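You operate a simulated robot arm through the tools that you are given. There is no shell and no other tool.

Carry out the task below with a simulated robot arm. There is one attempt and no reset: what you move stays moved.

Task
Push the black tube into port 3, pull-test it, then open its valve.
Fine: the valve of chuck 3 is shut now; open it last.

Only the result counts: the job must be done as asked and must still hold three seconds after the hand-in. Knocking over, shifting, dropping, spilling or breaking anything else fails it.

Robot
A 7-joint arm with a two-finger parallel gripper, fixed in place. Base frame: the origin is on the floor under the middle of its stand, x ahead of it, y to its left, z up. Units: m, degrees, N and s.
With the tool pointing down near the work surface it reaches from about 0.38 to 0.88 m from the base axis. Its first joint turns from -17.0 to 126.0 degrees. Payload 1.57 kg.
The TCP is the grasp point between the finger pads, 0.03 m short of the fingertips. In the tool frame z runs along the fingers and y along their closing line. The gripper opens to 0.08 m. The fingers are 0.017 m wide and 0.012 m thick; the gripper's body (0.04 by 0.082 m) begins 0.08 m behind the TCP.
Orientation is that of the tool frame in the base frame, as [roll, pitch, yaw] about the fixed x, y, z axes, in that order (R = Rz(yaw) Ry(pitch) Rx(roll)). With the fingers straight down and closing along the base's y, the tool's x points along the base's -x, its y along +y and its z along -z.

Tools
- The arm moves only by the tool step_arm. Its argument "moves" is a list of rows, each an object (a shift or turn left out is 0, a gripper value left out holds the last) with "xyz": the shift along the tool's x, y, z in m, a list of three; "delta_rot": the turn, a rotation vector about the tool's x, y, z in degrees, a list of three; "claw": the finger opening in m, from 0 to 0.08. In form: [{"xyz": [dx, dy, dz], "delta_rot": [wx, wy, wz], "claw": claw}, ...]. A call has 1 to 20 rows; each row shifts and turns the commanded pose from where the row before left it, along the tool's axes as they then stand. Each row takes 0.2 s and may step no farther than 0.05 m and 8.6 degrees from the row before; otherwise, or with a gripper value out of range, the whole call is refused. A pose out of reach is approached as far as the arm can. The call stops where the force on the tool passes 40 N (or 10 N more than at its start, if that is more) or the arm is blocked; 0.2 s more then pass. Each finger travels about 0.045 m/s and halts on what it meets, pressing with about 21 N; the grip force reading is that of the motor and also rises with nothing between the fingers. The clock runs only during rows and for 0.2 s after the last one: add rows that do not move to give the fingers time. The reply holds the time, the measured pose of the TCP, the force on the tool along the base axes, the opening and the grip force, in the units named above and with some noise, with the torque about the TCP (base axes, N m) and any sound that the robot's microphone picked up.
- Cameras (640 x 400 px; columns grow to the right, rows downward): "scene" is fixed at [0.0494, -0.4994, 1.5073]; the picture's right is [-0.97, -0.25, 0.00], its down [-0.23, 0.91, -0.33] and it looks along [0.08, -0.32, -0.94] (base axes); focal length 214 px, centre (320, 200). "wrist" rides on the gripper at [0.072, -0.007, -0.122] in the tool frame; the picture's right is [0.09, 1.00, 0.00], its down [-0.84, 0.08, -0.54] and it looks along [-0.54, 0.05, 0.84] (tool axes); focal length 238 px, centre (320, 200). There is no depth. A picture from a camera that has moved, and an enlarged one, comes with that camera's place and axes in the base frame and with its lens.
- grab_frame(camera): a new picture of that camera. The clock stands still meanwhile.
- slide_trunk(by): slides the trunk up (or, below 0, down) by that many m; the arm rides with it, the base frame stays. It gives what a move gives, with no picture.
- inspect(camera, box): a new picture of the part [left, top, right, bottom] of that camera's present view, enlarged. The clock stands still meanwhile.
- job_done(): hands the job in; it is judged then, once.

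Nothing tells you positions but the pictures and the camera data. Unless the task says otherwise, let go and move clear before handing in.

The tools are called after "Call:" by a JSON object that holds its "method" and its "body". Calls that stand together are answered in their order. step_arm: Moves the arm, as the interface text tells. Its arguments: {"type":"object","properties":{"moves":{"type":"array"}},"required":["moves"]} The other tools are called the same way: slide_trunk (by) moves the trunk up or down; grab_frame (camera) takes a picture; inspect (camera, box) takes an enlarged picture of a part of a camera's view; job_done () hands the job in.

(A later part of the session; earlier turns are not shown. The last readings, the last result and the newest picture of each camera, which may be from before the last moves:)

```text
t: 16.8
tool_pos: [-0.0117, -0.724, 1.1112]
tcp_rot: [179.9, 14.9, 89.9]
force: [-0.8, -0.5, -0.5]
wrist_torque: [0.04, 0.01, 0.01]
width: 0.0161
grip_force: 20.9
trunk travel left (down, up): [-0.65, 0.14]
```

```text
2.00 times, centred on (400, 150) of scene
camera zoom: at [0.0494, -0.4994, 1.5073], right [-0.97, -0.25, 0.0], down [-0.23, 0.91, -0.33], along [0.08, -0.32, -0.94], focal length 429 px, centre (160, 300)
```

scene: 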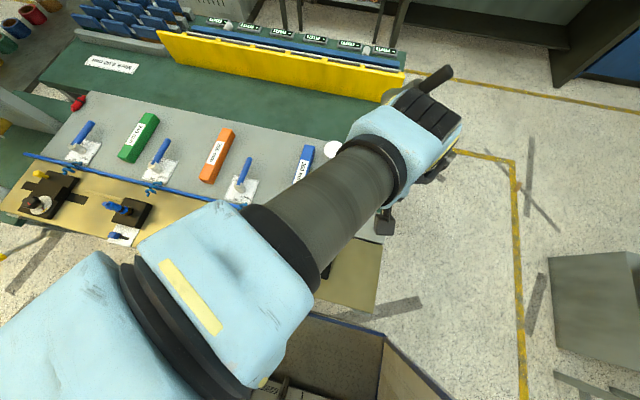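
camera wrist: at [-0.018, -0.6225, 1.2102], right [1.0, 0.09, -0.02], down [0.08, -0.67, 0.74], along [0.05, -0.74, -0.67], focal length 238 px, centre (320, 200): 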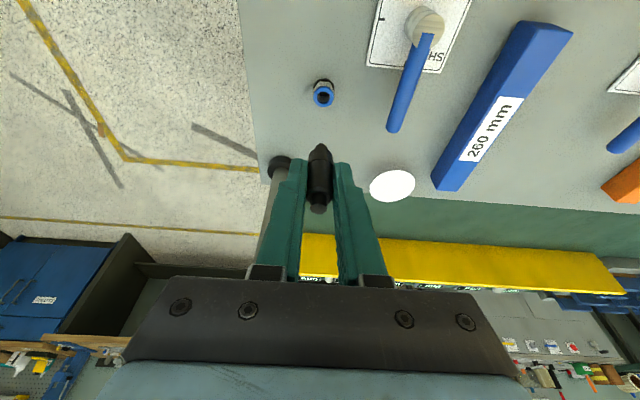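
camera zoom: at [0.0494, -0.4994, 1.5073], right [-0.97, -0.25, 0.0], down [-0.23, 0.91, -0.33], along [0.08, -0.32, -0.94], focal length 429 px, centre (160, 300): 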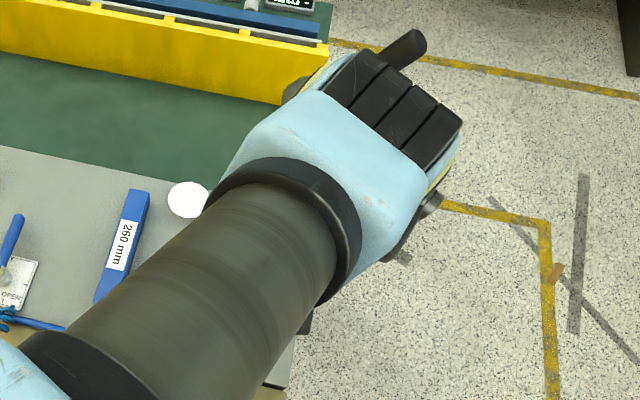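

The tube is free and its narrow lower stub is visible. I'll move away from the lamp first and then across to above port 3, keeping the same tool tilt so the tube stays vertical.

Call:
{"method": "step_arm", "body": {"moves": [{"xyz": [0.0369, 0, -0.0168]}, {"xyz": [0.0369, 0, -0.0168]}, {"xyz": [0.0369, 0, -0.0168]}, {"xyz": [0.0072, 0.039, -0.0019]}, {"xyz": [0.0072, 0.039, -0.0019]}, {"xyz": [0.0072, 0.039, -0.0019]}, {"xyz": [0.0072, 0.039, -0.0019]}, {"xyz": [0.0072, 0.039, -0.0019]}, {"xyz": [0.0072, 0.039, -0.0019]}, {"xyz": [0.0072, 0.039, -0.0019]}, {"xyz": [0.0072, 0.039, -0.0019]}]}}

Call:
{"method": "grab_frame", "body": {"camera": "wrist"}}

Call:
{"method": "inspect", "body": {"camera": "wrist", "box": [240, 40, 400, 240]}}

Call:
{"method": "grab_frame", "body": {"camera": "scene"}}

```text
t: 19.2
tool_pos: [0.3037, -0.5465, 1.1304]
tcp_rot: [-180.0, 15.0, 89.8]
force: [-0.2, 0.5, 1.4]
wrist_torque: [-0.04, -0.02, -0.01]
width: 0.016
grip_force: 20.4
trunk travel left (down, up): [-0.65, 0.14]
```

```text
taken
camera wrist: at [0.2969, -0.444, 1.23], right [1.0, 0.09, -0.02], down [0.08, -0.67, 0.74], along [0.05, -0.74, -0.67], focal length 238 px, centre (320, 200)
```

wrist: 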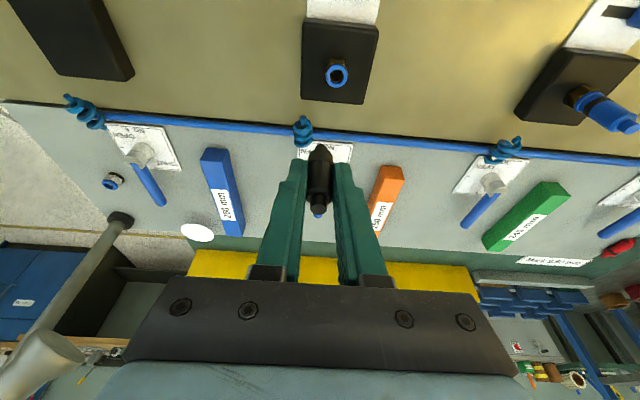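

```text
2.00 times, centred on (320, 140) of wrist
camera zoom: at [0.2969, -0.444, 1.23], right [1.0, 0.09, -0.02], down [0.08, -0.67, 0.74], along [0.05, -0.74, -0.67], focal length 477 px, centre (320, 320)
```

zoom: 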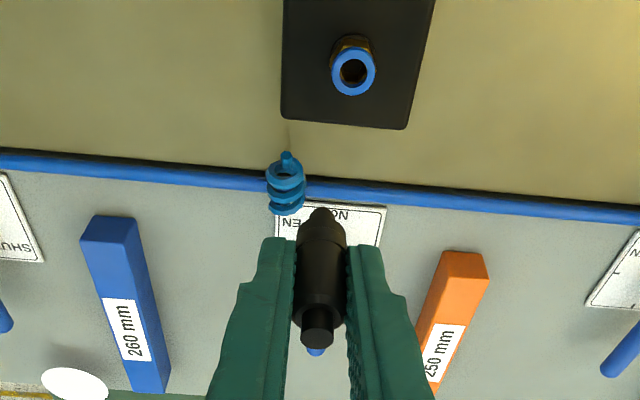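

```text
taken
```

scene: 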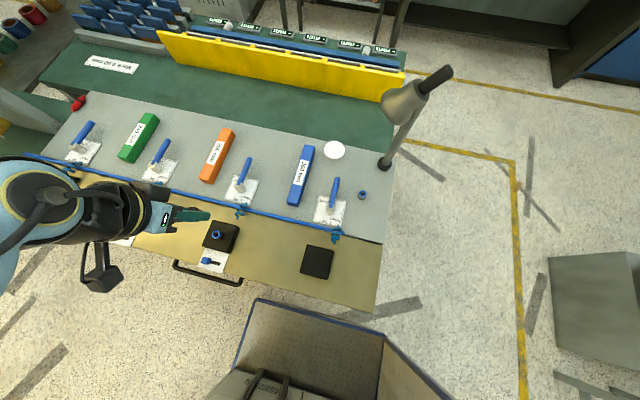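

The empty holder confirms I have the right tube. Port 3 measures (0.314, −0.530), and its ring top is at about z ≈ 0.994. The tube's stub end is about 46 mm below the TCP. I'll align over the port and descend part of the way.

Call:
{"method": "step_arm", "body": {"moves": [{"xyz": [0.0179, 0.0103, -0.0048]}, {"xyz": [0.0104, 0, 0.0386]}, {"xyz": [0, 0, 0]}]}}

Call:
{"method": "inspect", "body": {"camera": "wrist", "box": [260, 100, 388, 180]}}

Call:
{"method": "inspect", "body": {"camera": "scene", "box": [180, 200, 260, 250]}}

```text
t: 20.0
tool_pos: [0.3153, -0.5254, 1.0901]
tcp_rot: [179.9, 15.1, 90.1]
force: [-0.1, 0.2, 0.0]
wrist_torque: [-0.02, -0.01, 0.0]
width: 0.0161
grip_force: 20.7
trunk travel left (down, up): [-0.65, 0.14]
```

```text
5.00 times, centred on (324, 140) of wrist
camera zoom: at [0.3067, -0.4243, 1.1897], right [1.0, 0.09, -0.02], down [0.08, -0.67, 0.74], along [0.05, -0.74, -0.67], focal length 1192 px, centre (300, 500)
```

zoom: 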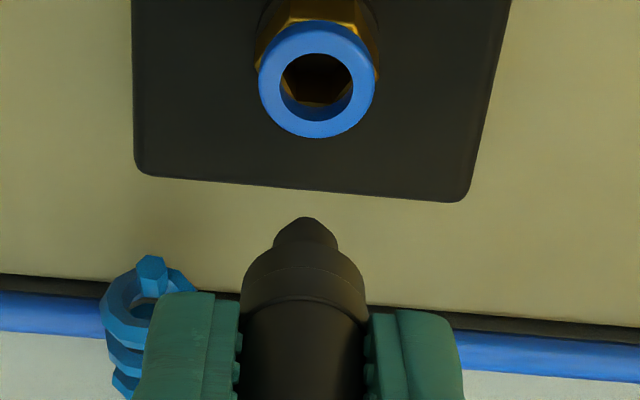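

```text
8.00 times, centred on (220, 225) of scene
camera zoom: at [0.0494, -0.4994, 1.5073], right [-0.97, -0.25, 0.0], down [-0.23, 0.91, -0.33], along [0.08, -0.32, -0.94], focal length 1716 px, centre (1120, 0)
```

zoom: 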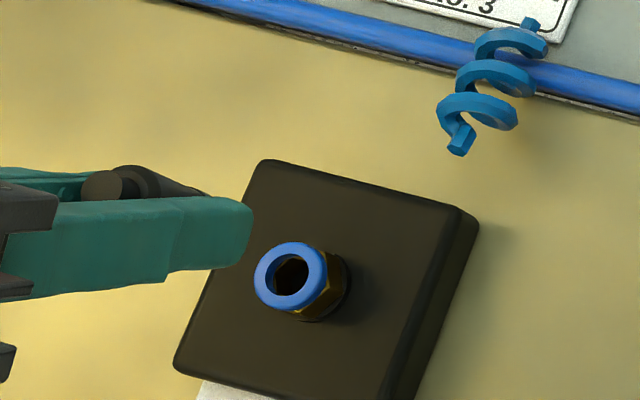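

Both views show the port hole clearly, and the stub looks to be about 1.5 mm short in x and 4 mm off in y. I'll correct that and go down another 2 cm.

Call:
{"method": "step_arm", "body": {"moves": [{"xyz": [0.0013, 0.0015, 0.0204]}, {"xyz": [0, 0, 0]}]}}

Call:
{"method": "inspect", "body": {"camera": "wrist", "box": [272, 120, 376, 220]}}

Call:
{"method": "inspect", "body": {"camera": "scene", "box": [190, 215, 238, 245]}}

```text
t: 20.6
tool_pos: [0.315, -0.5303, 1.0693]
tcp_rot: [179.9, 15.0, 90.0]
force: [0.8, 0.2, 0.2]
wrist_torque: [0.0, 0.0, -0.03]
width: 0.0161
grip_force: 20.8
trunk travel left (down, up): [-0.65, 0.14]
```

```text
4.00 times, centred on (324, 170) of wrist
camera zoom: at [0.3076, -0.4284, 1.1686], right [1.0, 0.09, -0.02], down [0.08, -0.67, 0.74], along [0.05, -0.74, -0.67], focal length 953 px, centre (304, 320)
```

zoom: 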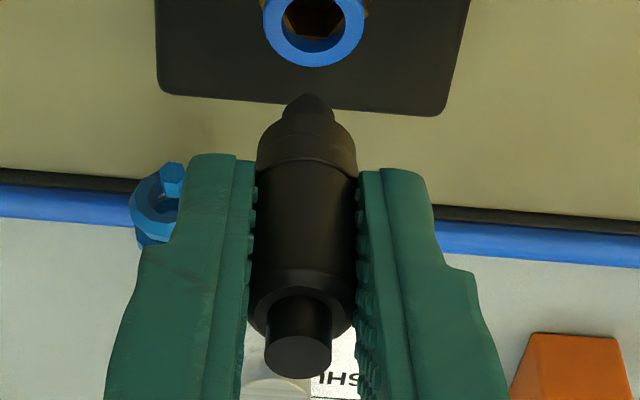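

```text
13.33 times, centred on (214, 230) of scene
camera zoom: at [0.0494, -0.4994, 1.5073], right [-0.97, -0.25, 0.0], down [-0.23, 0.91, -0.33], along [0.08, -0.32, -0.94], focal length 2860 px, centre (1733, -200)
```

zoom: 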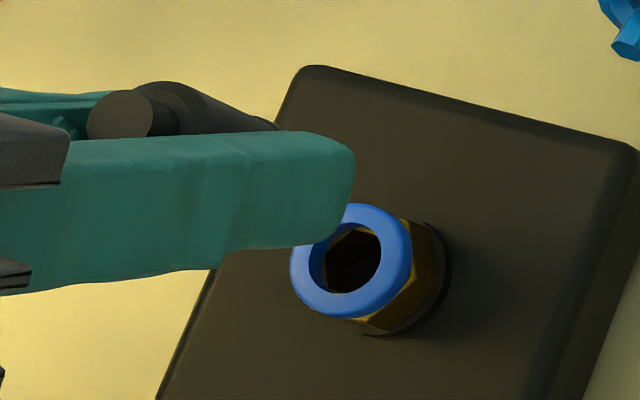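

The two cameras disagree by a few millimetres on the tube's y offset. I'll close most of the remaining height gap so I can compare stub and ring directly at nearly the same depth.

Call:
{"method": "step_arm", "body": {"moves": [{"xyz": [0.0031, 0.0005, 0.0116]}, {"xyz": [0, 0, 0]}]}}

Call:
{"method": "inspect", "body": {"camera": "wrist", "box": [284, 130, 364, 180]}}

Call:
{"method": "inspect", "body": {"camera": "scene", "box": [190, 215, 238, 245]}}

```text
t: 21.2
tool_pos: [0.315, -0.5298, 1.0558]
tcp_rot: [-180.0, 15.0, 90.1]
force: [0.2, -0.5, 0.2]
wrist_torque: [-0.01, 0.02, 0.0]
width: 0.016
grip_force: 20.7
trunk travel left (down, up): [-0.65, 0.14]
```

```text
8.00 times, centred on (324, 155) of wrist
camera zoom: at [0.3075, -0.4282, 1.1563], right [1.0, 0.09, -0.02], down [0.08, -0.67, 0.74], along [0.05, -0.74, -0.67], focal length 1907 px, centre (288, 560)
```

zoom: 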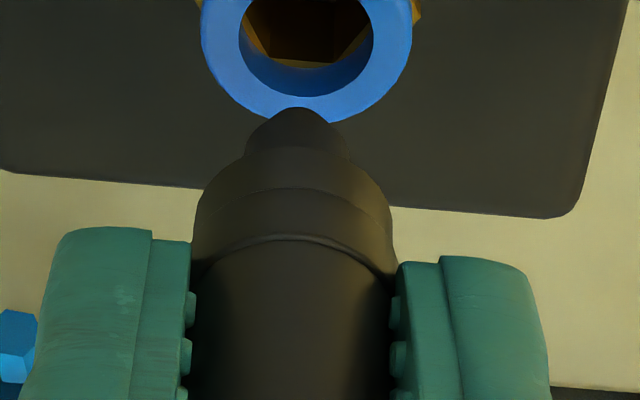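

```text
13.33 times, centred on (214, 230) of scene
camera zoom: at [0.0494, -0.4994, 1.5073], right [-0.97, -0.25, 0.0], down [-0.23, 0.91, -0.33], along [0.08, -0.32, -0.94], focal length 2860 px, centre (1733, -200)
```

zoom: 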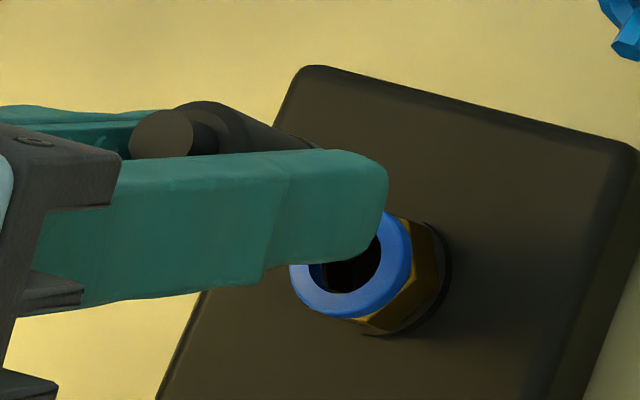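

Call:
{"method": "step_arm", "body": {"moves": [{"xyz": [0.0016, 0.0003, 0.0058]}, {"xyz": [0, 0, 0]}]}}

Call:
{"method": "inspect", "body": {"camera": "wrist", "box": [284, 130, 364, 180]}}

Call:
{"method": "inspect", "body": {"camera": "scene", "box": [190, 215, 238, 245]}}

```text
t: 21.8
tool_pos: [0.314, -0.5298, 1.0502]
tcp_rot: [180.0, 15.0, 90.1]
force: [0.0, -0.5, -0.8]
wrist_torque: [-0.04, 0.02, 0.0]
width: 0.0162
grip_force: 20.2
trunk travel left (down, up): [-0.65, 0.14]
```

```text
8.00 times, centred on (324, 155) of wrist
camera zoom: at [0.3076, -0.4279, 1.1508], right [1.0, 0.09, -0.02], down [0.08, -0.67, 0.74], along [0.05, -0.74, -0.67], focal length 1907 px, centre (288, 560)
```

zoom: 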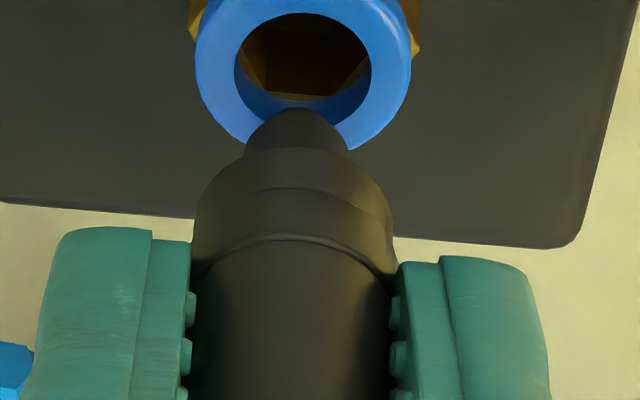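

```text
13.33 times, centred on (214, 230) of scene
camera zoom: at [0.0494, -0.4994, 1.5073], right [-0.97, -0.25, 0.0], down [-0.23, 0.91, -0.33], along [0.08, -0.32, -0.94], focal length 2860 px, centre (1733, -200)
```

zoom: 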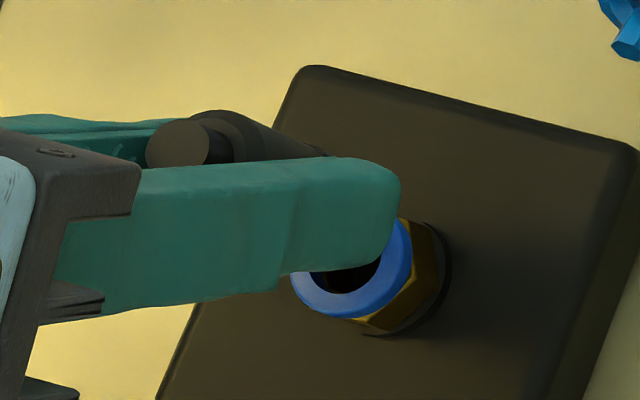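

Combining both cameras with how the holder ring looked after the lift, the tube axis sits about 5 mm too far in −y. The x offset is under 0.5 mm. I'll shift +y by about 5 mm, with a 2 mm lift so nothing scrapes, and look again.

Call:
{"method": "step_arm", "body": {"moves": [{"xyz": [0.0, 0.0, -0.002]}, {"xyz": [0.0046, 0.0004, -0.0012]}, {"xyz": [0, 0, 0]}]}}

Call:
{"method": "inspect", "body": {"camera": "wrist", "box": [284, 130, 364, 180]}}

Call:
{"method": "inspect", "body": {"camera": "scene", "box": [190, 215, 238, 245]}}

```text
t: 22.6
tool_pos: [0.3153, -0.5253, 1.0532]
tcp_rot: [179.9, 15.0, 90.0]
force: [0.8, -0.1, 0.0]
wrist_torque: [0.03, 0.0, 0.0]
width: 0.0161
grip_force: 21.1
trunk travel left (down, up): [-0.65, 0.14]
```

```text
8.00 times, centred on (324, 155) of wrist
camera zoom: at [0.3079, -0.4229, 1.153], right [1.0, 0.09, -0.02], down [0.08, -0.67, 0.74], along [0.05, -0.74, -0.67], focal length 1907 px, centre (288, 560)
```

zoom: 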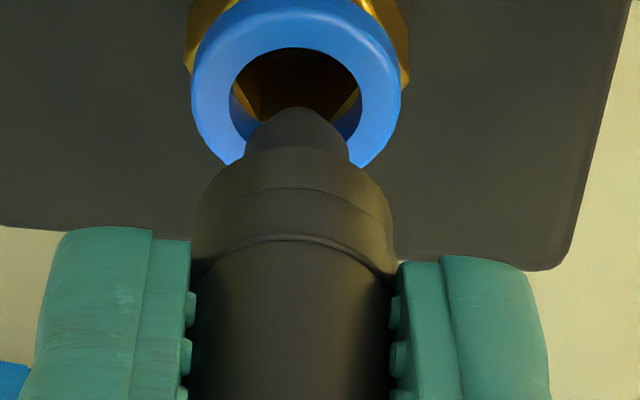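

```text
13.33 times, centred on (214, 230) of scene
camera zoom: at [0.0494, -0.4994, 1.5073], right [-0.97, -0.25, 0.0], down [-0.23, 0.91, -0.33], along [0.08, -0.32, -0.94], focal length 2860 px, centre (1733, -200)
```

zoom: 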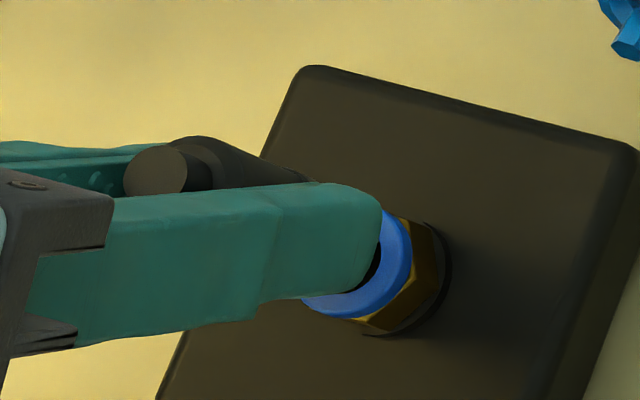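

Ring and nose now line up in x, and within about 1 mm in y in both cameras. The nose is tapered, so I'll descend in small steps while watching the force.

Call:
{"method": "step_arm", "body": {"moves": [{"xyz": [0.0016, 0, 0.0027]}, {"xyz": [0.0005, 0, 0.0019]}, {"xyz": [0, 0, 0]}]}}

Call:
{"method": "inspect", "body": {"camera": "wrist", "box": [284, 130, 364, 180]}}

```text
t: 23.4
tool_pos: [0.3156, -0.5232, 1.0472]
tcp_rot: [180.0, 15.0, 90.0]
force: [-0.2, 0.4, 0.0]
wrist_torque: [0.04, 0.0, -0.02]
width: 0.0162
grip_force: 21.3
trunk travel left (down, up): [-0.65, 0.14]
```

```text
8.00 times, centred on (324, 155) of wrist
camera zoom: at [0.3076, -0.4219, 1.148], right [1.0, 0.09, -0.02], down [0.08, -0.67, 0.74], along [0.05, -0.74, -0.67], focal length 1907 px, centre (288, 560)
```

zoom: 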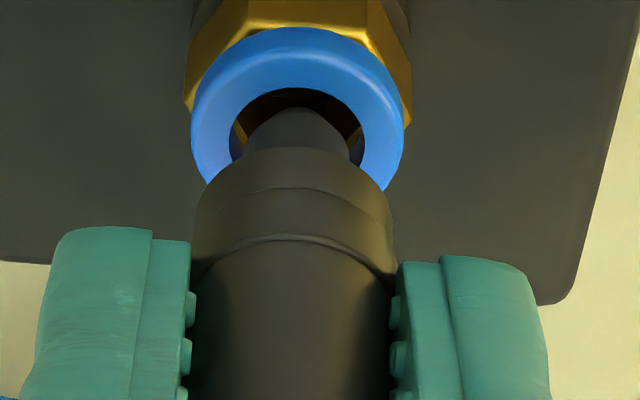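

Call:
{"method": "step_arm", "body": {"moves": [{"xyz": [0.0005, 0, 0.0019]}, {"xyz": [0.0005, 0, 0.0019]}, {"xyz": [0, 0, 0]}]}}

Call:
{"method": "inspect", "body": {"camera": "wrist", "box": [284, 130, 364, 180]}}

Call:
{"method": "inspect", "body": {"camera": "scene", "box": [190, 215, 238, 245]}}

```text
t: 24.2
tool_pos: [0.3145, -0.5233, 1.044]
tcp_rot: [180.0, 14.9, 90.0]
force: [0.2, -0.1, -0.8]
wrist_torque: [0.0, 0.03, 0.02]
width: 0.0164
grip_force: 21.0
trunk travel left (down, up): [-0.65, 0.14]
```

```text
8.00 times, centred on (324, 155) of wrist
camera zoom: at [0.3074, -0.4217, 1.1442], right [1.0, 0.09, -0.02], down [0.08, -0.67, 0.74], along [0.05, -0.74, -0.67], focal length 1907 px, centre (288, 560)
```

zoom: 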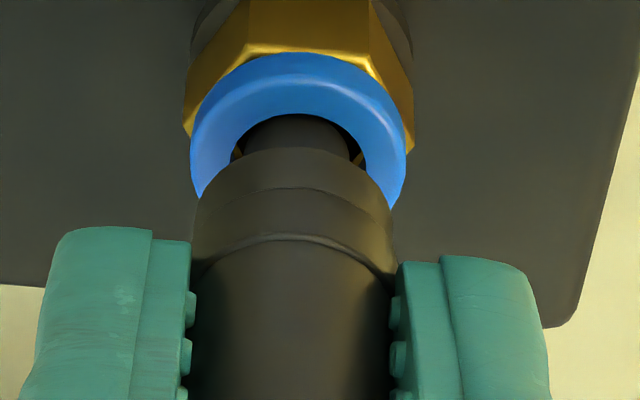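

```text
13.33 times, centred on (214, 230) of scene
camera zoom: at [0.0494, -0.4994, 1.5073], right [-0.97, -0.25, 0.0], down [-0.23, 0.91, -0.33], along [0.08, -0.32, -0.94], focal length 2860 px, centre (1733, -200)
```

zoom: 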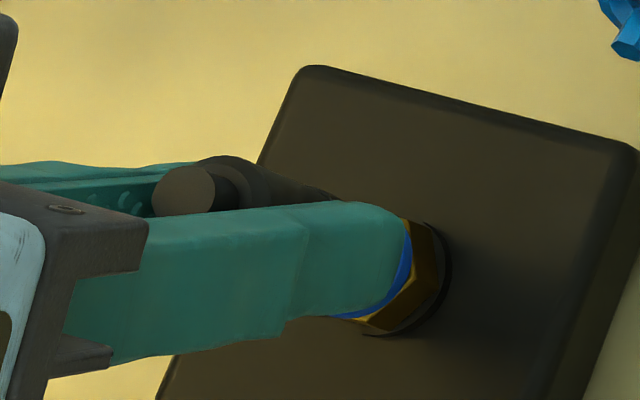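

The nose is inside the port with no contact force. I'll keep pushing straight down in 2 mm steps.

Call:
{"method": "step_arm", "body": {"moves": [{"xyz": [0.0005, 0, 0.0019]}, {"xyz": [0.0005, 0, 0.0019]}, {"xyz": [0, 0, 0]}]}}

Call:
{"method": "inspect", "body": {"camera": "wrist", "box": [284, 130, 364, 180]}}

```text
t: 25.0
tool_pos: [0.3144, -0.5239, 1.0417]
tcp_rot: [180.0, 15.0, 90.0]
force: [-0.1, 1.0, -0.4]
wrist_torque: [-0.01, -0.02, -0.05]
width: 0.0163
grip_force: 21.3
trunk travel left (down, up): [-0.65, 0.14]
```

```text
8.00 times, centred on (324, 155) of wrist
camera zoom: at [0.3077, -0.4222, 1.1402], right [1.0, 0.09, -0.02], down [0.08, -0.67, 0.74], along [0.05, -0.74, -0.67], focal length 1907 px, centre (288, 560)
```

zoom: 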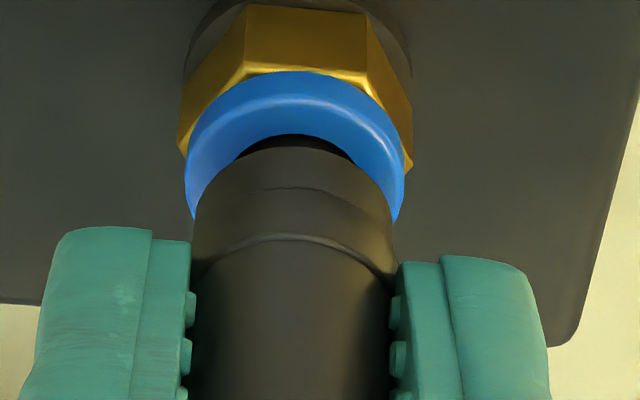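

Call:
{"method": "step_arm", "body": {"moves": [{"xyz": [0.0005, 0, 0.0019]}, {"xyz": [0, 0, 0]}, {"xyz": [0.0003, 0, 0.00097]}, {"xyz": [0, 0, 0]}]}}

Call:
{"method": "inspect", "body": {"camera": "wrist", "box": [284, 130, 364, 180]}}

```text
t: 26.0
tool_pos: [0.3149, -0.5234, 1.0373]
tcp_rot: [180.0, 15.0, 90.0]
force: [-0.1, -0.5, 0.9]
wrist_torque: [0.0, -0.04, 0.01]
width: 0.0157
grip_force: 21.5
trunk travel left (down, up): [-0.65, 0.14]
```

```text
8.00 times, centred on (324, 155) of wrist
camera zoom: at [0.3076, -0.4223, 1.1376], right [1.0, 0.09, -0.02], down [0.08, -0.67, 0.74], along [0.05, -0.74, -0.67], focal length 1907 px, centre (288, 560)
```

zoom: 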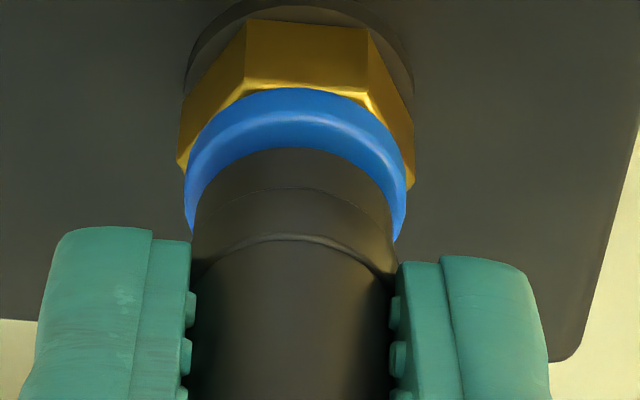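

Call:
{"method": "step_arm", "body": {"moves": [{"xyz": [0.0003, 0, 0.00097]}, {"xyz": [0, 0, 0]}]}}

Call:
{"method": "step_arm", "body": {"moves": [{"xyz": [0.0003, 0, 0.00097]}, {"xyz": [0, 0, 0]}]}}

Call:
{"method": "inspect", "body": {"camera": "wrist", "box": [284, 130, 364, 180]}}

```text
t: 26.6
tool_pos: [0.3148, -0.5235, 1.0372]
tcp_rot: [179.9, 15.1, 90.0]
force: [-0.1, -0.3, 1.5]
wrist_torque: [-0.02, 0.0, -0.01]
width: 0.0159
grip_force: 20.5
trunk travel left (down, up): [-0.65, 0.14]
```

```text
t: 27.2
tool_pos: [0.3156, -0.5233, 1.035]
tcp_rot: [180.0, 14.9, 90.0]
force: [0.4, -0.8, 0.3]
wrist_torque: [-0.03, 0.13, 0.03]
width: 0.016
grip_force: 21.2
trunk travel left (down, up): [-0.65, 0.14]
```

```text
8.00 times, centred on (324, 155) of wrist
camera zoom: at [0.3078, -0.4222, 1.1353], right [1.0, 0.09, -0.02], down [0.08, -0.67, 0.74], along [0.05, -0.74, -0.67], focal length 1907 px, centre (288, 560)
```

zoom: 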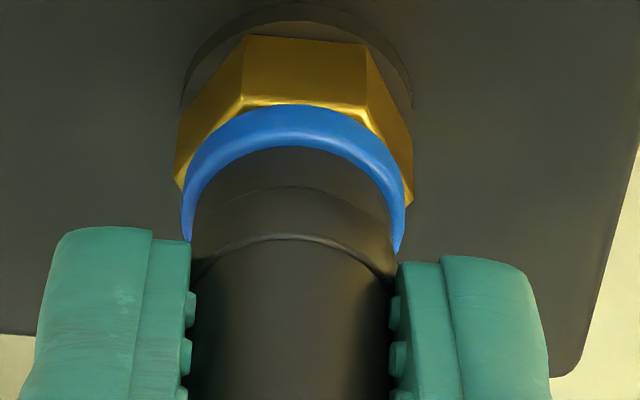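

Call:
{"method": "step_arm", "body": {"moves": [{"xyz": [0.0003, 0, 0.00097]}, {"xyz": [0, 0, 0]}]}}

Call:
{"method": "step_arm", "body": {"moves": [{"xyz": [0.0003, 0, 0.00097]}, {"xyz": [0, 0, 0]}]}}

Call:
{"method": "inspect", "body": {"camera": "wrist", "box": [284, 130, 364, 180]}}

```text
t: 27.8
tool_pos: [0.316, -0.5223, 1.0361]
tcp_rot: [179.9, 15.1, 90.1]
force: [-2.7, 2.3, 15.5]
wrist_torque: [0.13, 0.21, -0.03]
width: 0.0161
grip_force: 21.0
trunk travel left (down, up): [-0.65, 0.14]
```

```text
t: 28.4
tool_pos: [0.3148, -0.5233, 1.0339]
tcp_rot: [179.9, 15.1, 90.0]
force: [-1.0, -3.6, 15.7]
wrist_torque: [-0.19, 0.17, -0.02]
width: 0.016
grip_force: 21.1
trunk travel left (down, up): [-0.65, 0.14]
```

```text
8.00 times, centred on (324, 155) of wrist
camera zoom: at [0.3076, -0.4218, 1.1335], right [1.0, 0.09, -0.02], down [0.08, -0.67, 0.74], along [0.05, -0.74, -0.67], focal length 1907 px, centre (288, 560)
```

zoom: 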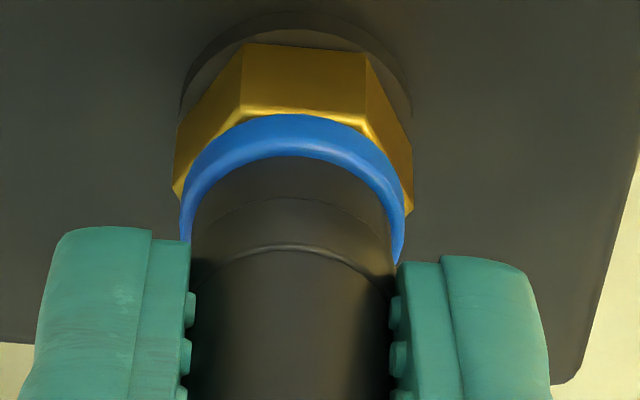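

Contact came at about 15 N, and the tube has started to slip slightly in the fingers. Before pushing harder I'll compare its depth with the seated blue tube in chuck 2.

Call:
{"method": "inspect", "body": {"camera": "scene", "box": [96, 195, 160, 235]}}

Call:
{"method": "inspect", "body": {"camera": "scene", "box": [190, 215, 238, 245]}}

Call:
{"method": "grab_frame", "body": {"camera": "wrist"}}

```text
10.00 times, centred on (128, 215) of scene
camera zoom: at [0.0494, -0.4994, 1.5073], right [-0.97, -0.25, 0.0], down [-0.23, 0.91, -0.33], along [0.08, -0.32, -0.94], focal length 2145 px, centre (2240, 50)
```

zoom: 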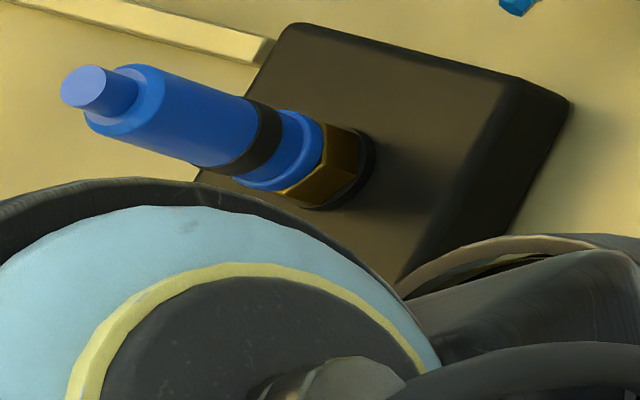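

```text
13.33 times, centred on (214, 230) of scene
camera zoom: at [0.0494, -0.4994, 1.5073], right [-0.97, -0.25, 0.0], down [-0.23, 0.91, -0.33], along [0.08, -0.32, -0.94], focal length 2860 px, centre (1733, -200)
```

zoom: 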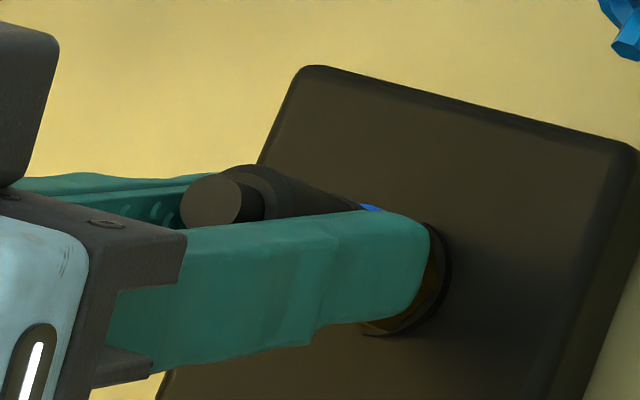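

```text
taken
camera wrist: at [0.3076, -0.4218, 1.1335], right [1.0, 0.09, -0.02], down [0.08, -0.67, 0.74], along [0.05, -0.74, -0.67], focal length 238 px, centre (320, 200)
```

wrist: 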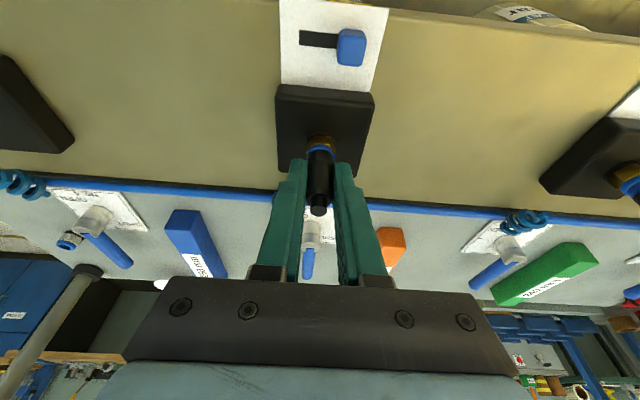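

The tube's shoulder now rests on the blue ring, as it did in the holder, but I heard no click and it slipped in the grip at 15 N. I'll ease the push off and lift slightly to see whether it is latched yet.

Call:
{"method": "step_arm", "body": {"moves": [{"xyz": [-0.0005, 0, -0.0019]}, {"xyz": [0, 0, 0]}]}}

Call:
{"method": "step_arm", "body": {"moves": [{"xyz": [-0.0003, 0, -0.00097]}, {"xyz": [0, 0, 0]}]}}

Call:
{"method": "inspect", "body": {"camera": "wrist", "box": [284, 130, 364, 180]}}

```text
t: 29.0
tool_pos: [0.3155, -0.5237, 1.0332]
tcp_rot: [-179.9, 14.9, 90.0]
force: [2.6, -11.0, -7.6]
wrist_torque: [-0.5, 0.09, 0.02]
width: 0.0161
grip_force: 20.7
trunk travel left (down, up): [-0.65, 0.14]
```

```text
t: 29.6
tool_pos: [0.3156, -0.5227, 1.036]
tcp_rot: [-179.9, 14.8, 89.9]
force: [5.5, -4.4, -15.9]
wrist_torque: [0.11, 0.06, 0.06]
width: 0.0164
grip_force: 20.9
trunk travel left (down, up): [-0.65, 0.14]
```

```text
8.00 times, centred on (324, 155) of wrist
camera zoom: at [0.3079, -0.4216, 1.1353], right [1.0, 0.09, -0.03], down [0.08, -0.67, 0.74], along [0.05, -0.74, -0.67], focal length 1907 px, centre (288, 560)
```

zoom: 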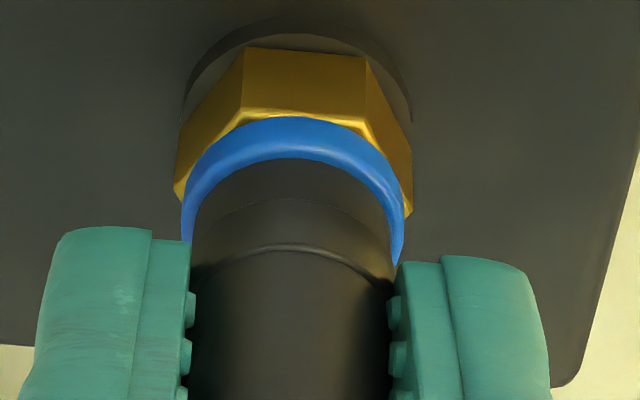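

Pulling gives about 16 N of resistance while the tube stays in the ring, so the collet is gripping it. I'll hold this pull for a moment to see whether it stays put.

Call:
{"method": "step_arm", "body": {"moves": [{"xyz": [0, 0, 0]}, {"xyz": [0, 0, 0]}, {"xyz": [0, 0, 0]}, {"xyz": [0, 0, 0]}, {"xyz": [0, 0, 0]}]}}

Call:
{"method": "inspect", "body": {"camera": "wrist", "box": [284, 130, 364, 180]}}

Call:
{"method": "inspect", "body": {"camera": "scene", "box": [190, 215, 238, 245]}}

```text
t: 30.8
tool_pos: [0.3133, -0.5226, 1.0367]
tcp_rot: [-180.0, 14.9, 90.1]
force: [3.3, 6.8, -15.4]
wrist_torque: [0.3, 0.05, 0.01]
width: 0.0162
grip_force: 21.0
trunk travel left (down, up): [-0.65, 0.14]
```

```text
8.00 times, centred on (324, 155) of wrist
camera zoom: at [0.3078, -0.4214, 1.136], right [1.0, 0.09, -0.02], down [0.08, -0.67, 0.74], along [0.05, -0.74, -0.67], focal length 1907 px, centre (288, 560)
```

zoom: 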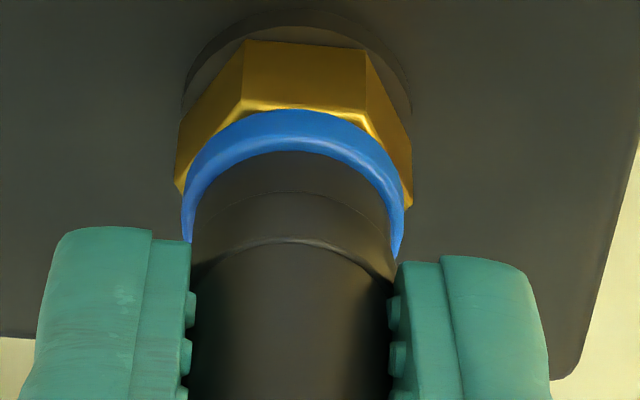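

```text
13.33 times, centred on (214, 230) of scene
camera zoom: at [0.0494, -0.4994, 1.5073], right [-0.97, -0.25, 0.0], down [-0.23, 0.91, -0.33], along [0.08, -0.32, -0.94], focal length 2860 px, centre (1733, -200)
```

zoom: 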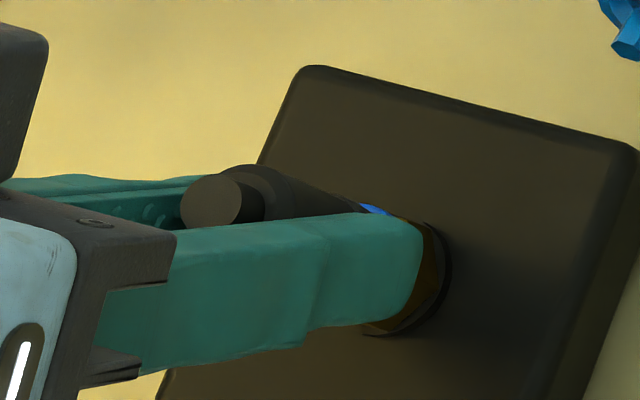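

The tube held about 15–16 N for over a second without moving: its tip is at the same scene pixel when pushed and when pulled. I'll relieve the load, release it and back off to compare its seating depth with chuck 2.

Call:
{"method": "step_arm", "body": {"moves": [{"xyz": [0.0004, 0, 0.0014]}, {"xyz": [0, 0, 0]}, {"claw": 0.045}, {"claw": 0.045}, {"claw": 0.045}]}}

Call:
{"method": "step_arm", "body": {"moves": [{"xyz": [-0.0052, 0, -0.0193]}, {"xyz": [-0.0104, 0, -0.0386]}, {"xyz": [0.0285, 0, -0.0276]}, {"xyz": [0.0285, 0, -0.0276]}]}}

Call:
{"method": "grab_frame", "body": {"camera": "wrist"}}

Call:
{"method": "inspect", "body": {"camera": "wrist", "box": [240, 60, 400, 160]}}

Call:
{"method": "inspect", "body": {"camera": "scene", "box": [190, 215, 238, 245]}}

```text
t: 32.0
tool_pos: [0.3147, -0.5247, 1.0354]
tcp_rot: [-179.9, 15.0, 90.0]
force: [0.3, 0.6, 0.7]
wrist_torque: [0.0, 0.0, 0.01]
width: 0.0451
grip_force: 0.2
trunk travel left (down, up): [-0.65, 0.14]
```

```text
t: 33.0
tool_pos: [0.3159, -0.4556, 1.1352]
tcp_rot: [180.0, 15.0, 90.0]
force: [-0.4, -0.8, -0.5]
wrist_torque: [0.06, -0.01, 0.01]
width: 0.045
grip_force: 0.0
trunk travel left (down, up): [-0.65, 0.14]
```

```text
taken
camera wrist: at [0.3085, -0.3547, 1.2348], right [1.0, 0.09, -0.02], down [0.08, -0.67, 0.74], along [0.05, -0.74, -0.67], focal length 238 px, centre (320, 200)
```

wrist: 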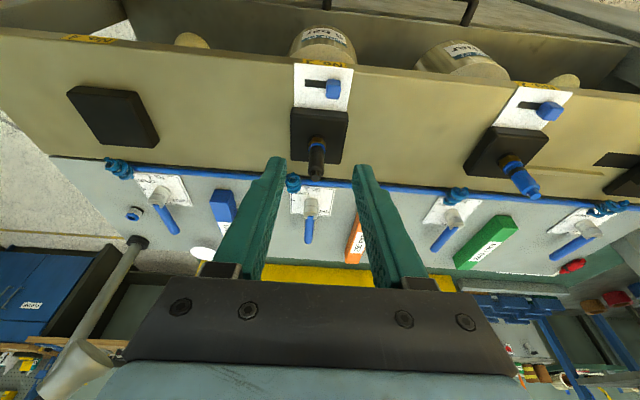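

```text
4.00 times, centred on (320, 110) of wrist
camera zoom: at [0.3085, -0.3547, 1.2348], right [1.0, 0.09, -0.02], down [0.08, -0.67, 0.74], along [0.05, -0.74, -0.67], focal length 953 px, centre (320, 560)
```

zoom: 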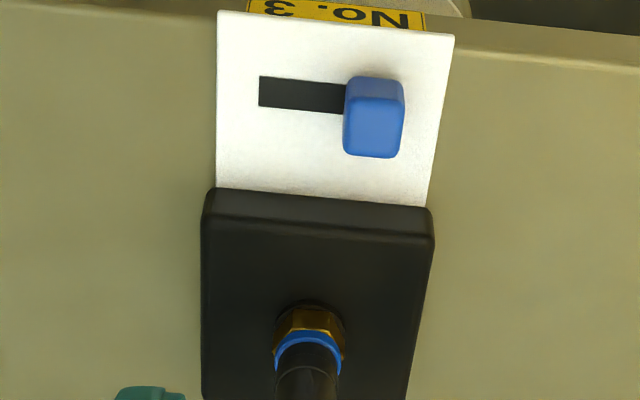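

```text
13.33 times, centred on (214, 230) of scene
camera zoom: at [0.0494, -0.4994, 1.5073], right [-0.97, -0.25, 0.0], down [-0.23, 0.91, -0.33], along [0.08, -0.32, -0.94], focal length 2860 px, centre (1733, -200)
```

zoom: 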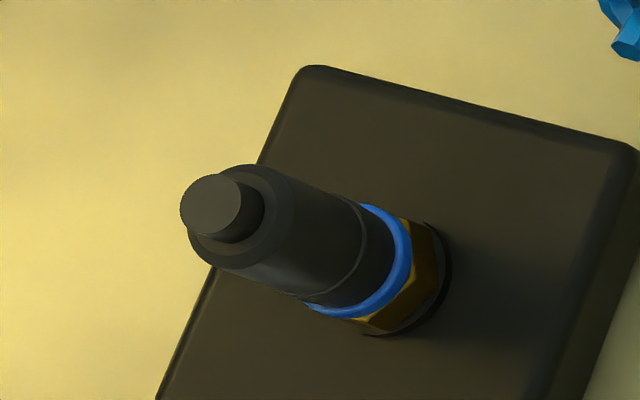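

The tube stands upright in port 3 with its neck at the ring. I'll measure its seating closely, then view chuck 2's tube from the same relative pose.

Call:
{"method": "inspect", "body": {"camera": "wrist", "box": [288, 130, 352, 170]}}

Call:
{"method": "inspect", "body": {"camera": "wrist", "box": [470, 130, 566, 200]}}

Call:
{"method": "inspect", "body": {"camera": "scene", "box": [96, 195, 144, 225]}}

Call:
{"method": "grab_frame", "body": {"camera": "scene"}}

```text
10.00 times, centred on (320, 150) of wrist
camera zoom: at [0.3085, -0.3547, 1.2348], right [1.0, 0.09, -0.02], down [0.08, -0.67, 0.74], along [0.05, -0.74, -0.67], focal length 2384 px, centre (320, 700)
```

zoom: 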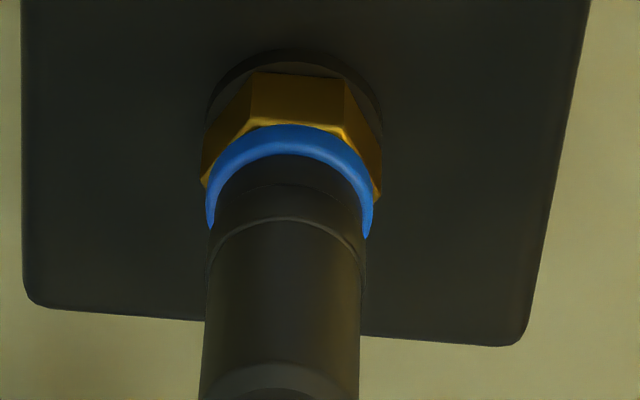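

```text
5.71 times, centred on (518, 165) of wrist
camera zoom: at [0.3085, -0.3547, 1.2348], right [1.0, 0.09, -0.02], down [0.08, -0.67, 0.74], along [0.05, -0.74, -0.67], focal length 1362 px, centre (-811, 400)
```

zoom: 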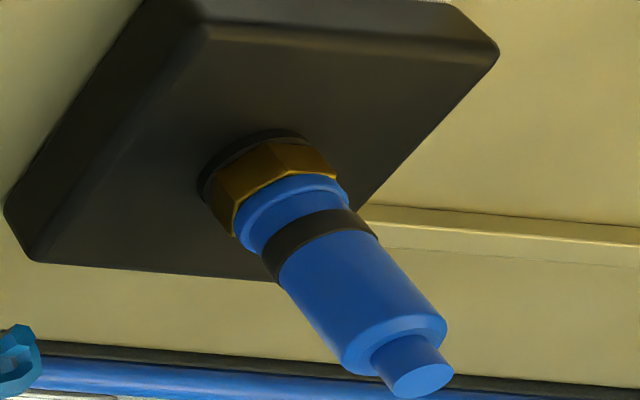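

```text
13.33 times, centred on (120, 210) of scene
camera zoom: at [0.0494, -0.4994, 1.5073], right [-0.97, -0.25, 0.0], down [-0.23, 0.91, -0.33], along [0.08, -0.32, -0.94], focal length 2860 px, centre (2987, 67)
```

zoom: 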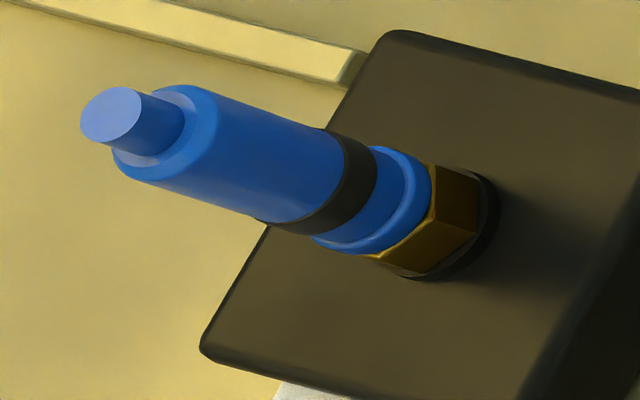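

```text
taken
```

scene: 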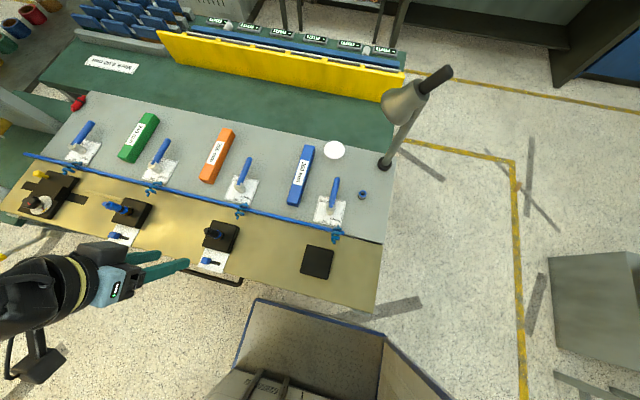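

Both tubes show the same structure: ring, short neck, band, body and tip. To compare seating depth properly I'll view chuck 2 from the same relative pose, staying high above everything.

Call:
{"method": "step_arm", "body": {"moves": [{"xyz": [0.001, 0.0485, 0]}, {"xyz": [0.001, 0.0485, 0]}, {"xyz": [0.001, 0.0485, 0]}, {"xyz": [0.001, 0.0485, 0]}, {"xyz": [0.001, 0.0485, 0]}]}}

Call:
{"method": "inspect", "body": {"camera": "wrist", "box": [288, 130, 352, 170]}}

Call:
{"method": "grab_frame", "body": {"camera": "wrist"}}

```text
t: 34.2
tool_pos: [0.5567, -0.451, 1.1329]
tcp_rot: [179.9, 14.9, 89.9]
force: [-0.1, 0.5, 0.1]
wrist_torque: [0.0, -0.06, 0.02]
width: 0.045
grip_force: 0.2
trunk travel left (down, up): [-0.65, 0.14]
```

```text
10.00 times, centred on (320, 150) of wrist
camera zoom: at [0.5492, -0.3492, 1.2337], right [1.0, 0.09, -0.02], down [0.08, -0.67, 0.74], along [0.05, -0.74, -0.67], focal length 2384 px, centre (320, 700)
```

zoom: 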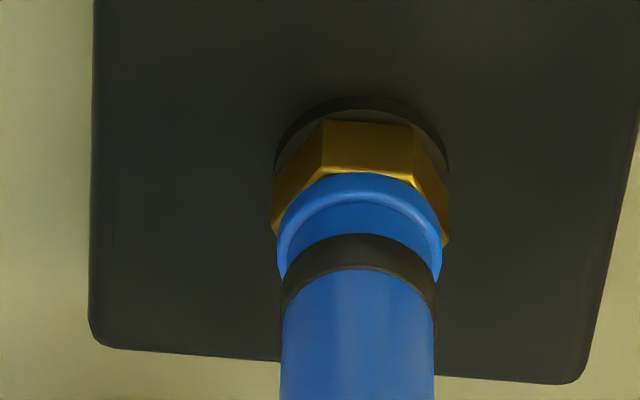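

```text
taken
camera wrist: at [0.5492, -0.3492, 1.2337], right [1.0, 0.09, -0.02], down [0.08, -0.67, 0.74], along [0.05, -0.74, -0.67], focal length 238 px, centre (320, 200)
```

wrist: 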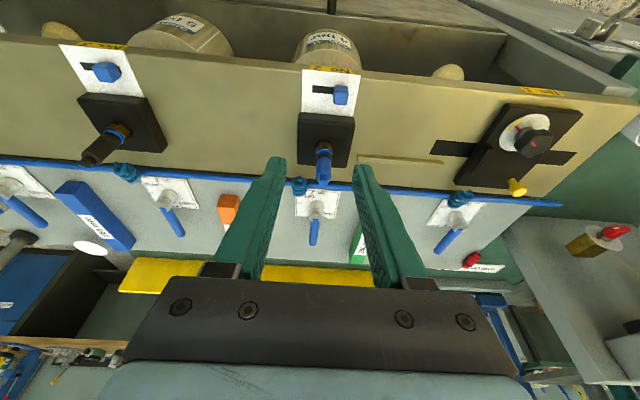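

The ring-to-band and ring-to-body distances match chuck 2's tube to within about 0.5 mm, so the black tube is fully seated and its pull-test held. Next is lever 3, so I'll look at it closely.

Call:
{"method": "inspect", "body": {"camera": "scene", "box": [216, 150, 280, 210]}}

Call:
{"method": "step_arm", "body": {"moves": [{"xyz": [-0.001, -0.0485, 0]}, {"xyz": [-0.001, -0.0485, 0]}, {"xyz": [-0.001, -0.0485, 0]}, {"xyz": [-0.001, -0.0485, 0]}, {"xyz": [-0.001, -0.0485, 0]}, {"xyz": [-0.029, 0, 0.0078], "claw": 0.08}, {"xyz": [-0.029, 0, 0.0078]}, {"xyz": [-0.029, 0, 0.0078]}]}}

Call:
{"method": "grab_frame", "body": {"camera": "wrist"}}

Call:
{"method": "inspect", "body": {"camera": "wrist", "box": [264, 110, 392, 210]}}

```text
6.67 times, centred on (248, 180) of scene
camera zoom: at [0.0494, -0.4994, 1.5073], right [-0.97, -0.25, 0.0], down [-0.23, 0.91, -0.33], along [0.08, -0.32, -0.94], focal length 1430 px, centre (800, 333)
```

zoom: 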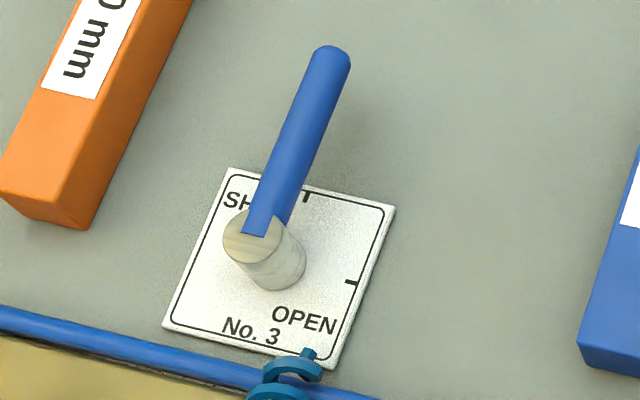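

```text
t: 36.0
tool_pos: [0.3131, -0.5437, 1.1343]
tcp_rot: [-179.9, 14.9, 90.0]
force: [-0.2, 0.3, 0.3]
wrist_torque: [-0.01, 0.0, -0.05]
width: 0.0802
grip_force: 0.1
trunk travel left (down, up): [-0.65, 0.14]
```

```text
taken
camera wrist: at [0.3059, -0.443, 1.2343], right [1.0, 0.09, -0.02], down [0.08, -0.67, 0.74], along [0.05, -0.74, -0.67], focal length 238 px, centre (320, 200)
```

wrist: 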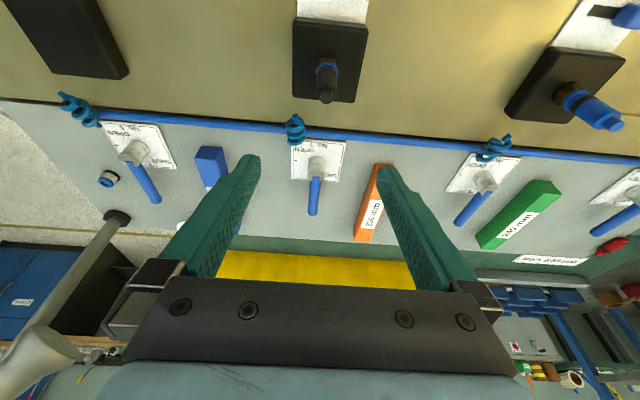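

```text
4.00 times, centred on (328, 160) of wrist
camera zoom: at [0.3059, -0.443, 1.2343], right [1.0, 0.09, -0.02], down [0.08, -0.67, 0.74], along [0.05, -0.74, -0.67], focal length 953 px, centre (288, 360)
```

zoom: 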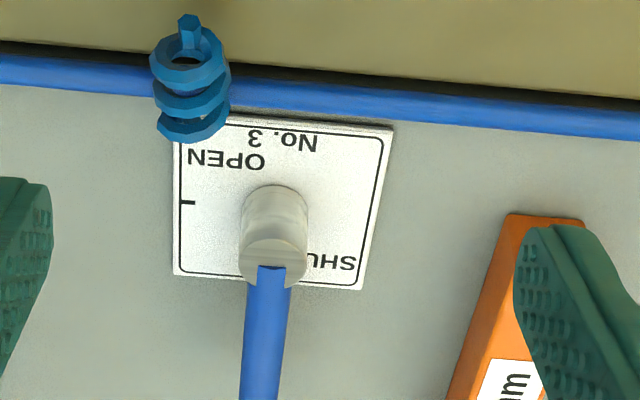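

Lever 3's pivot is near (0.314, −0.665), and the lever runs along −y to about y ≈ −0.752 at z ≈ 0.983. OPEN is a quarter turn towards −x. I'll set the tool upright, close the fingers and look from beside the lever before pushing it.

Call:
{"method": "step_arm", "body": {"moves": [{"delta_rot": [0, 7.5, 0], "claw": 0.0}, {"delta_rot": [0, 7.5, 0]}, {"xyz": [-0.039, 0.00975, 0.0]}, {"xyz": [-0.039, 0.00975, 0.0]}, {"xyz": [-0.039, 0.00975, 0.0]}, {"xyz": [-0.039, 0.00975, 0.03]}, {"xyz": [0, 0, 0]}, {"xyz": [0, 0, 0]}]}}

Call:
{"method": "grab_frame", "body": {"camera": "wrist"}}

Call:
{"method": "grab_frame", "body": {"camera": "scene"}}

```text
refused: row 6 steps farther than a row can; nothing moved
```

```text
taken
camera wrist: at [0.3059, -0.443, 1.2343], right [1.0, 0.09, -0.02], down [0.08, -0.67, 0.74], along [0.05, -0.74, -0.67], focal length 238 px, centre (320, 200)
```

wrist: 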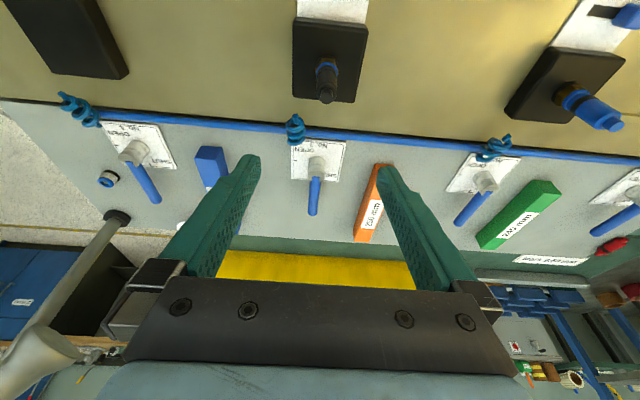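

```text
taken
```

scene: 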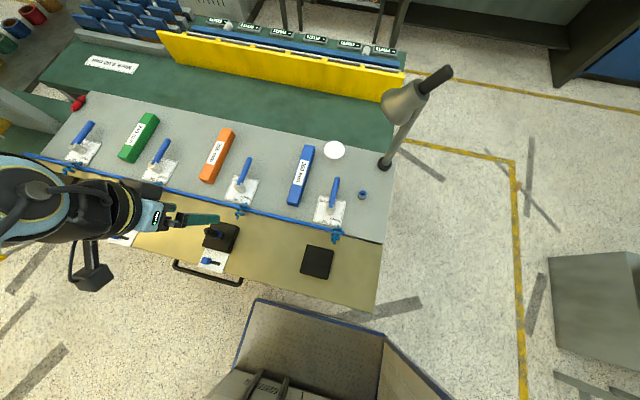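

The call was refused because one row stepped just over 5 cm, so nothing moved. I'll resend it with the descent as a separate row.

Call:
{"method": "step_arm", "body": {"moves": [{"delta_rot": [0, 7.5, 0], "claw": 0.0}, {"delta_rot": [0, 7.5, 0]}, {"xyz": [-0.039, 0.00975, 0.0]}, {"xyz": [-0.039, 0.00975, 0.0]}, {"xyz": [-0.039, 0.00975, 0.0]}, {"xyz": [-0.039, 0.00975, 0.0]}, {"xyz": [0, 0, 0.03]}, {"xyz": [0, 0, 0]}]}}

Call:
{"method": "grab_frame", "body": {"camera": "wrist"}}

Call:
{"method": "inspect", "body": {"camera": "wrist", "box": [200, 90, 360, 190]}}

Call:
{"method": "grab_frame", "body": {"camera": "scene"}}

```text
t: 37.8
tool_pos: [0.354, -0.6992, 1.1023]
tcp_rot: [-180.0, 0.0, 90.0]
force: [0.4, -0.1, -0.2]
wrist_torque: [-0.01, 0.01, 0.01]
width: 0.0
grip_force: 20.4
trunk travel left (down, up): [-0.65, 0.14]
```

```text
taken
camera wrist: at [0.347, -0.6269, 1.2258], right [1.0, 0.09, 0.0], down [0.08, -0.84, 0.54], along [0.05, -0.54, -0.84], focal length 238 px, centre (320, 200)
```

wrist: 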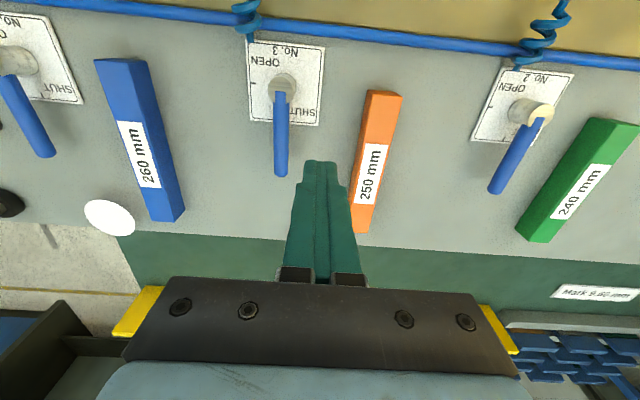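

```text
4.00 times, centred on (280, 140) of wrist
camera zoom: at [0.347, -0.6269, 1.2258], right [1.0, 0.09, 0.0], down [0.08, -0.84, 0.54], along [0.05, -0.54, -0.84], focal length 953 px, centre (480, 440)
```

zoom: 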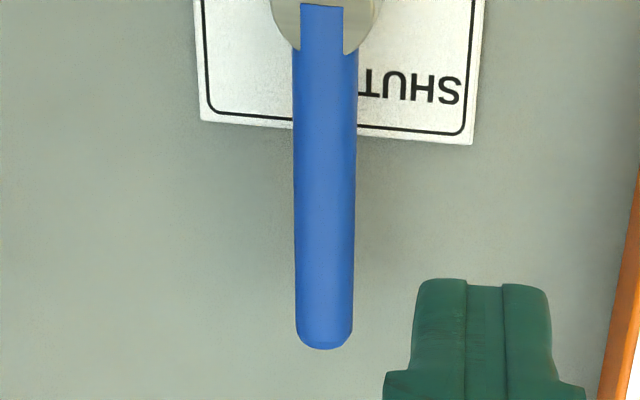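

```text
taken
```

scene: 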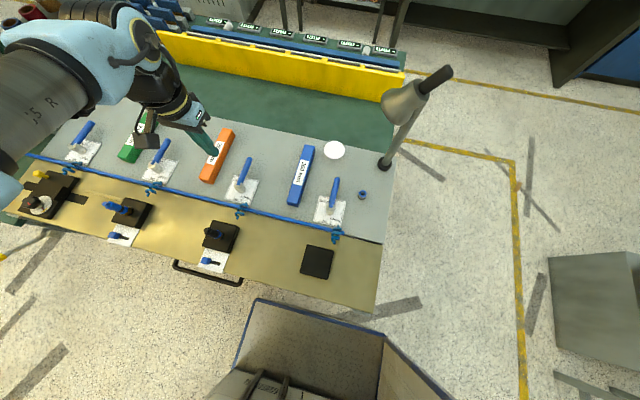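

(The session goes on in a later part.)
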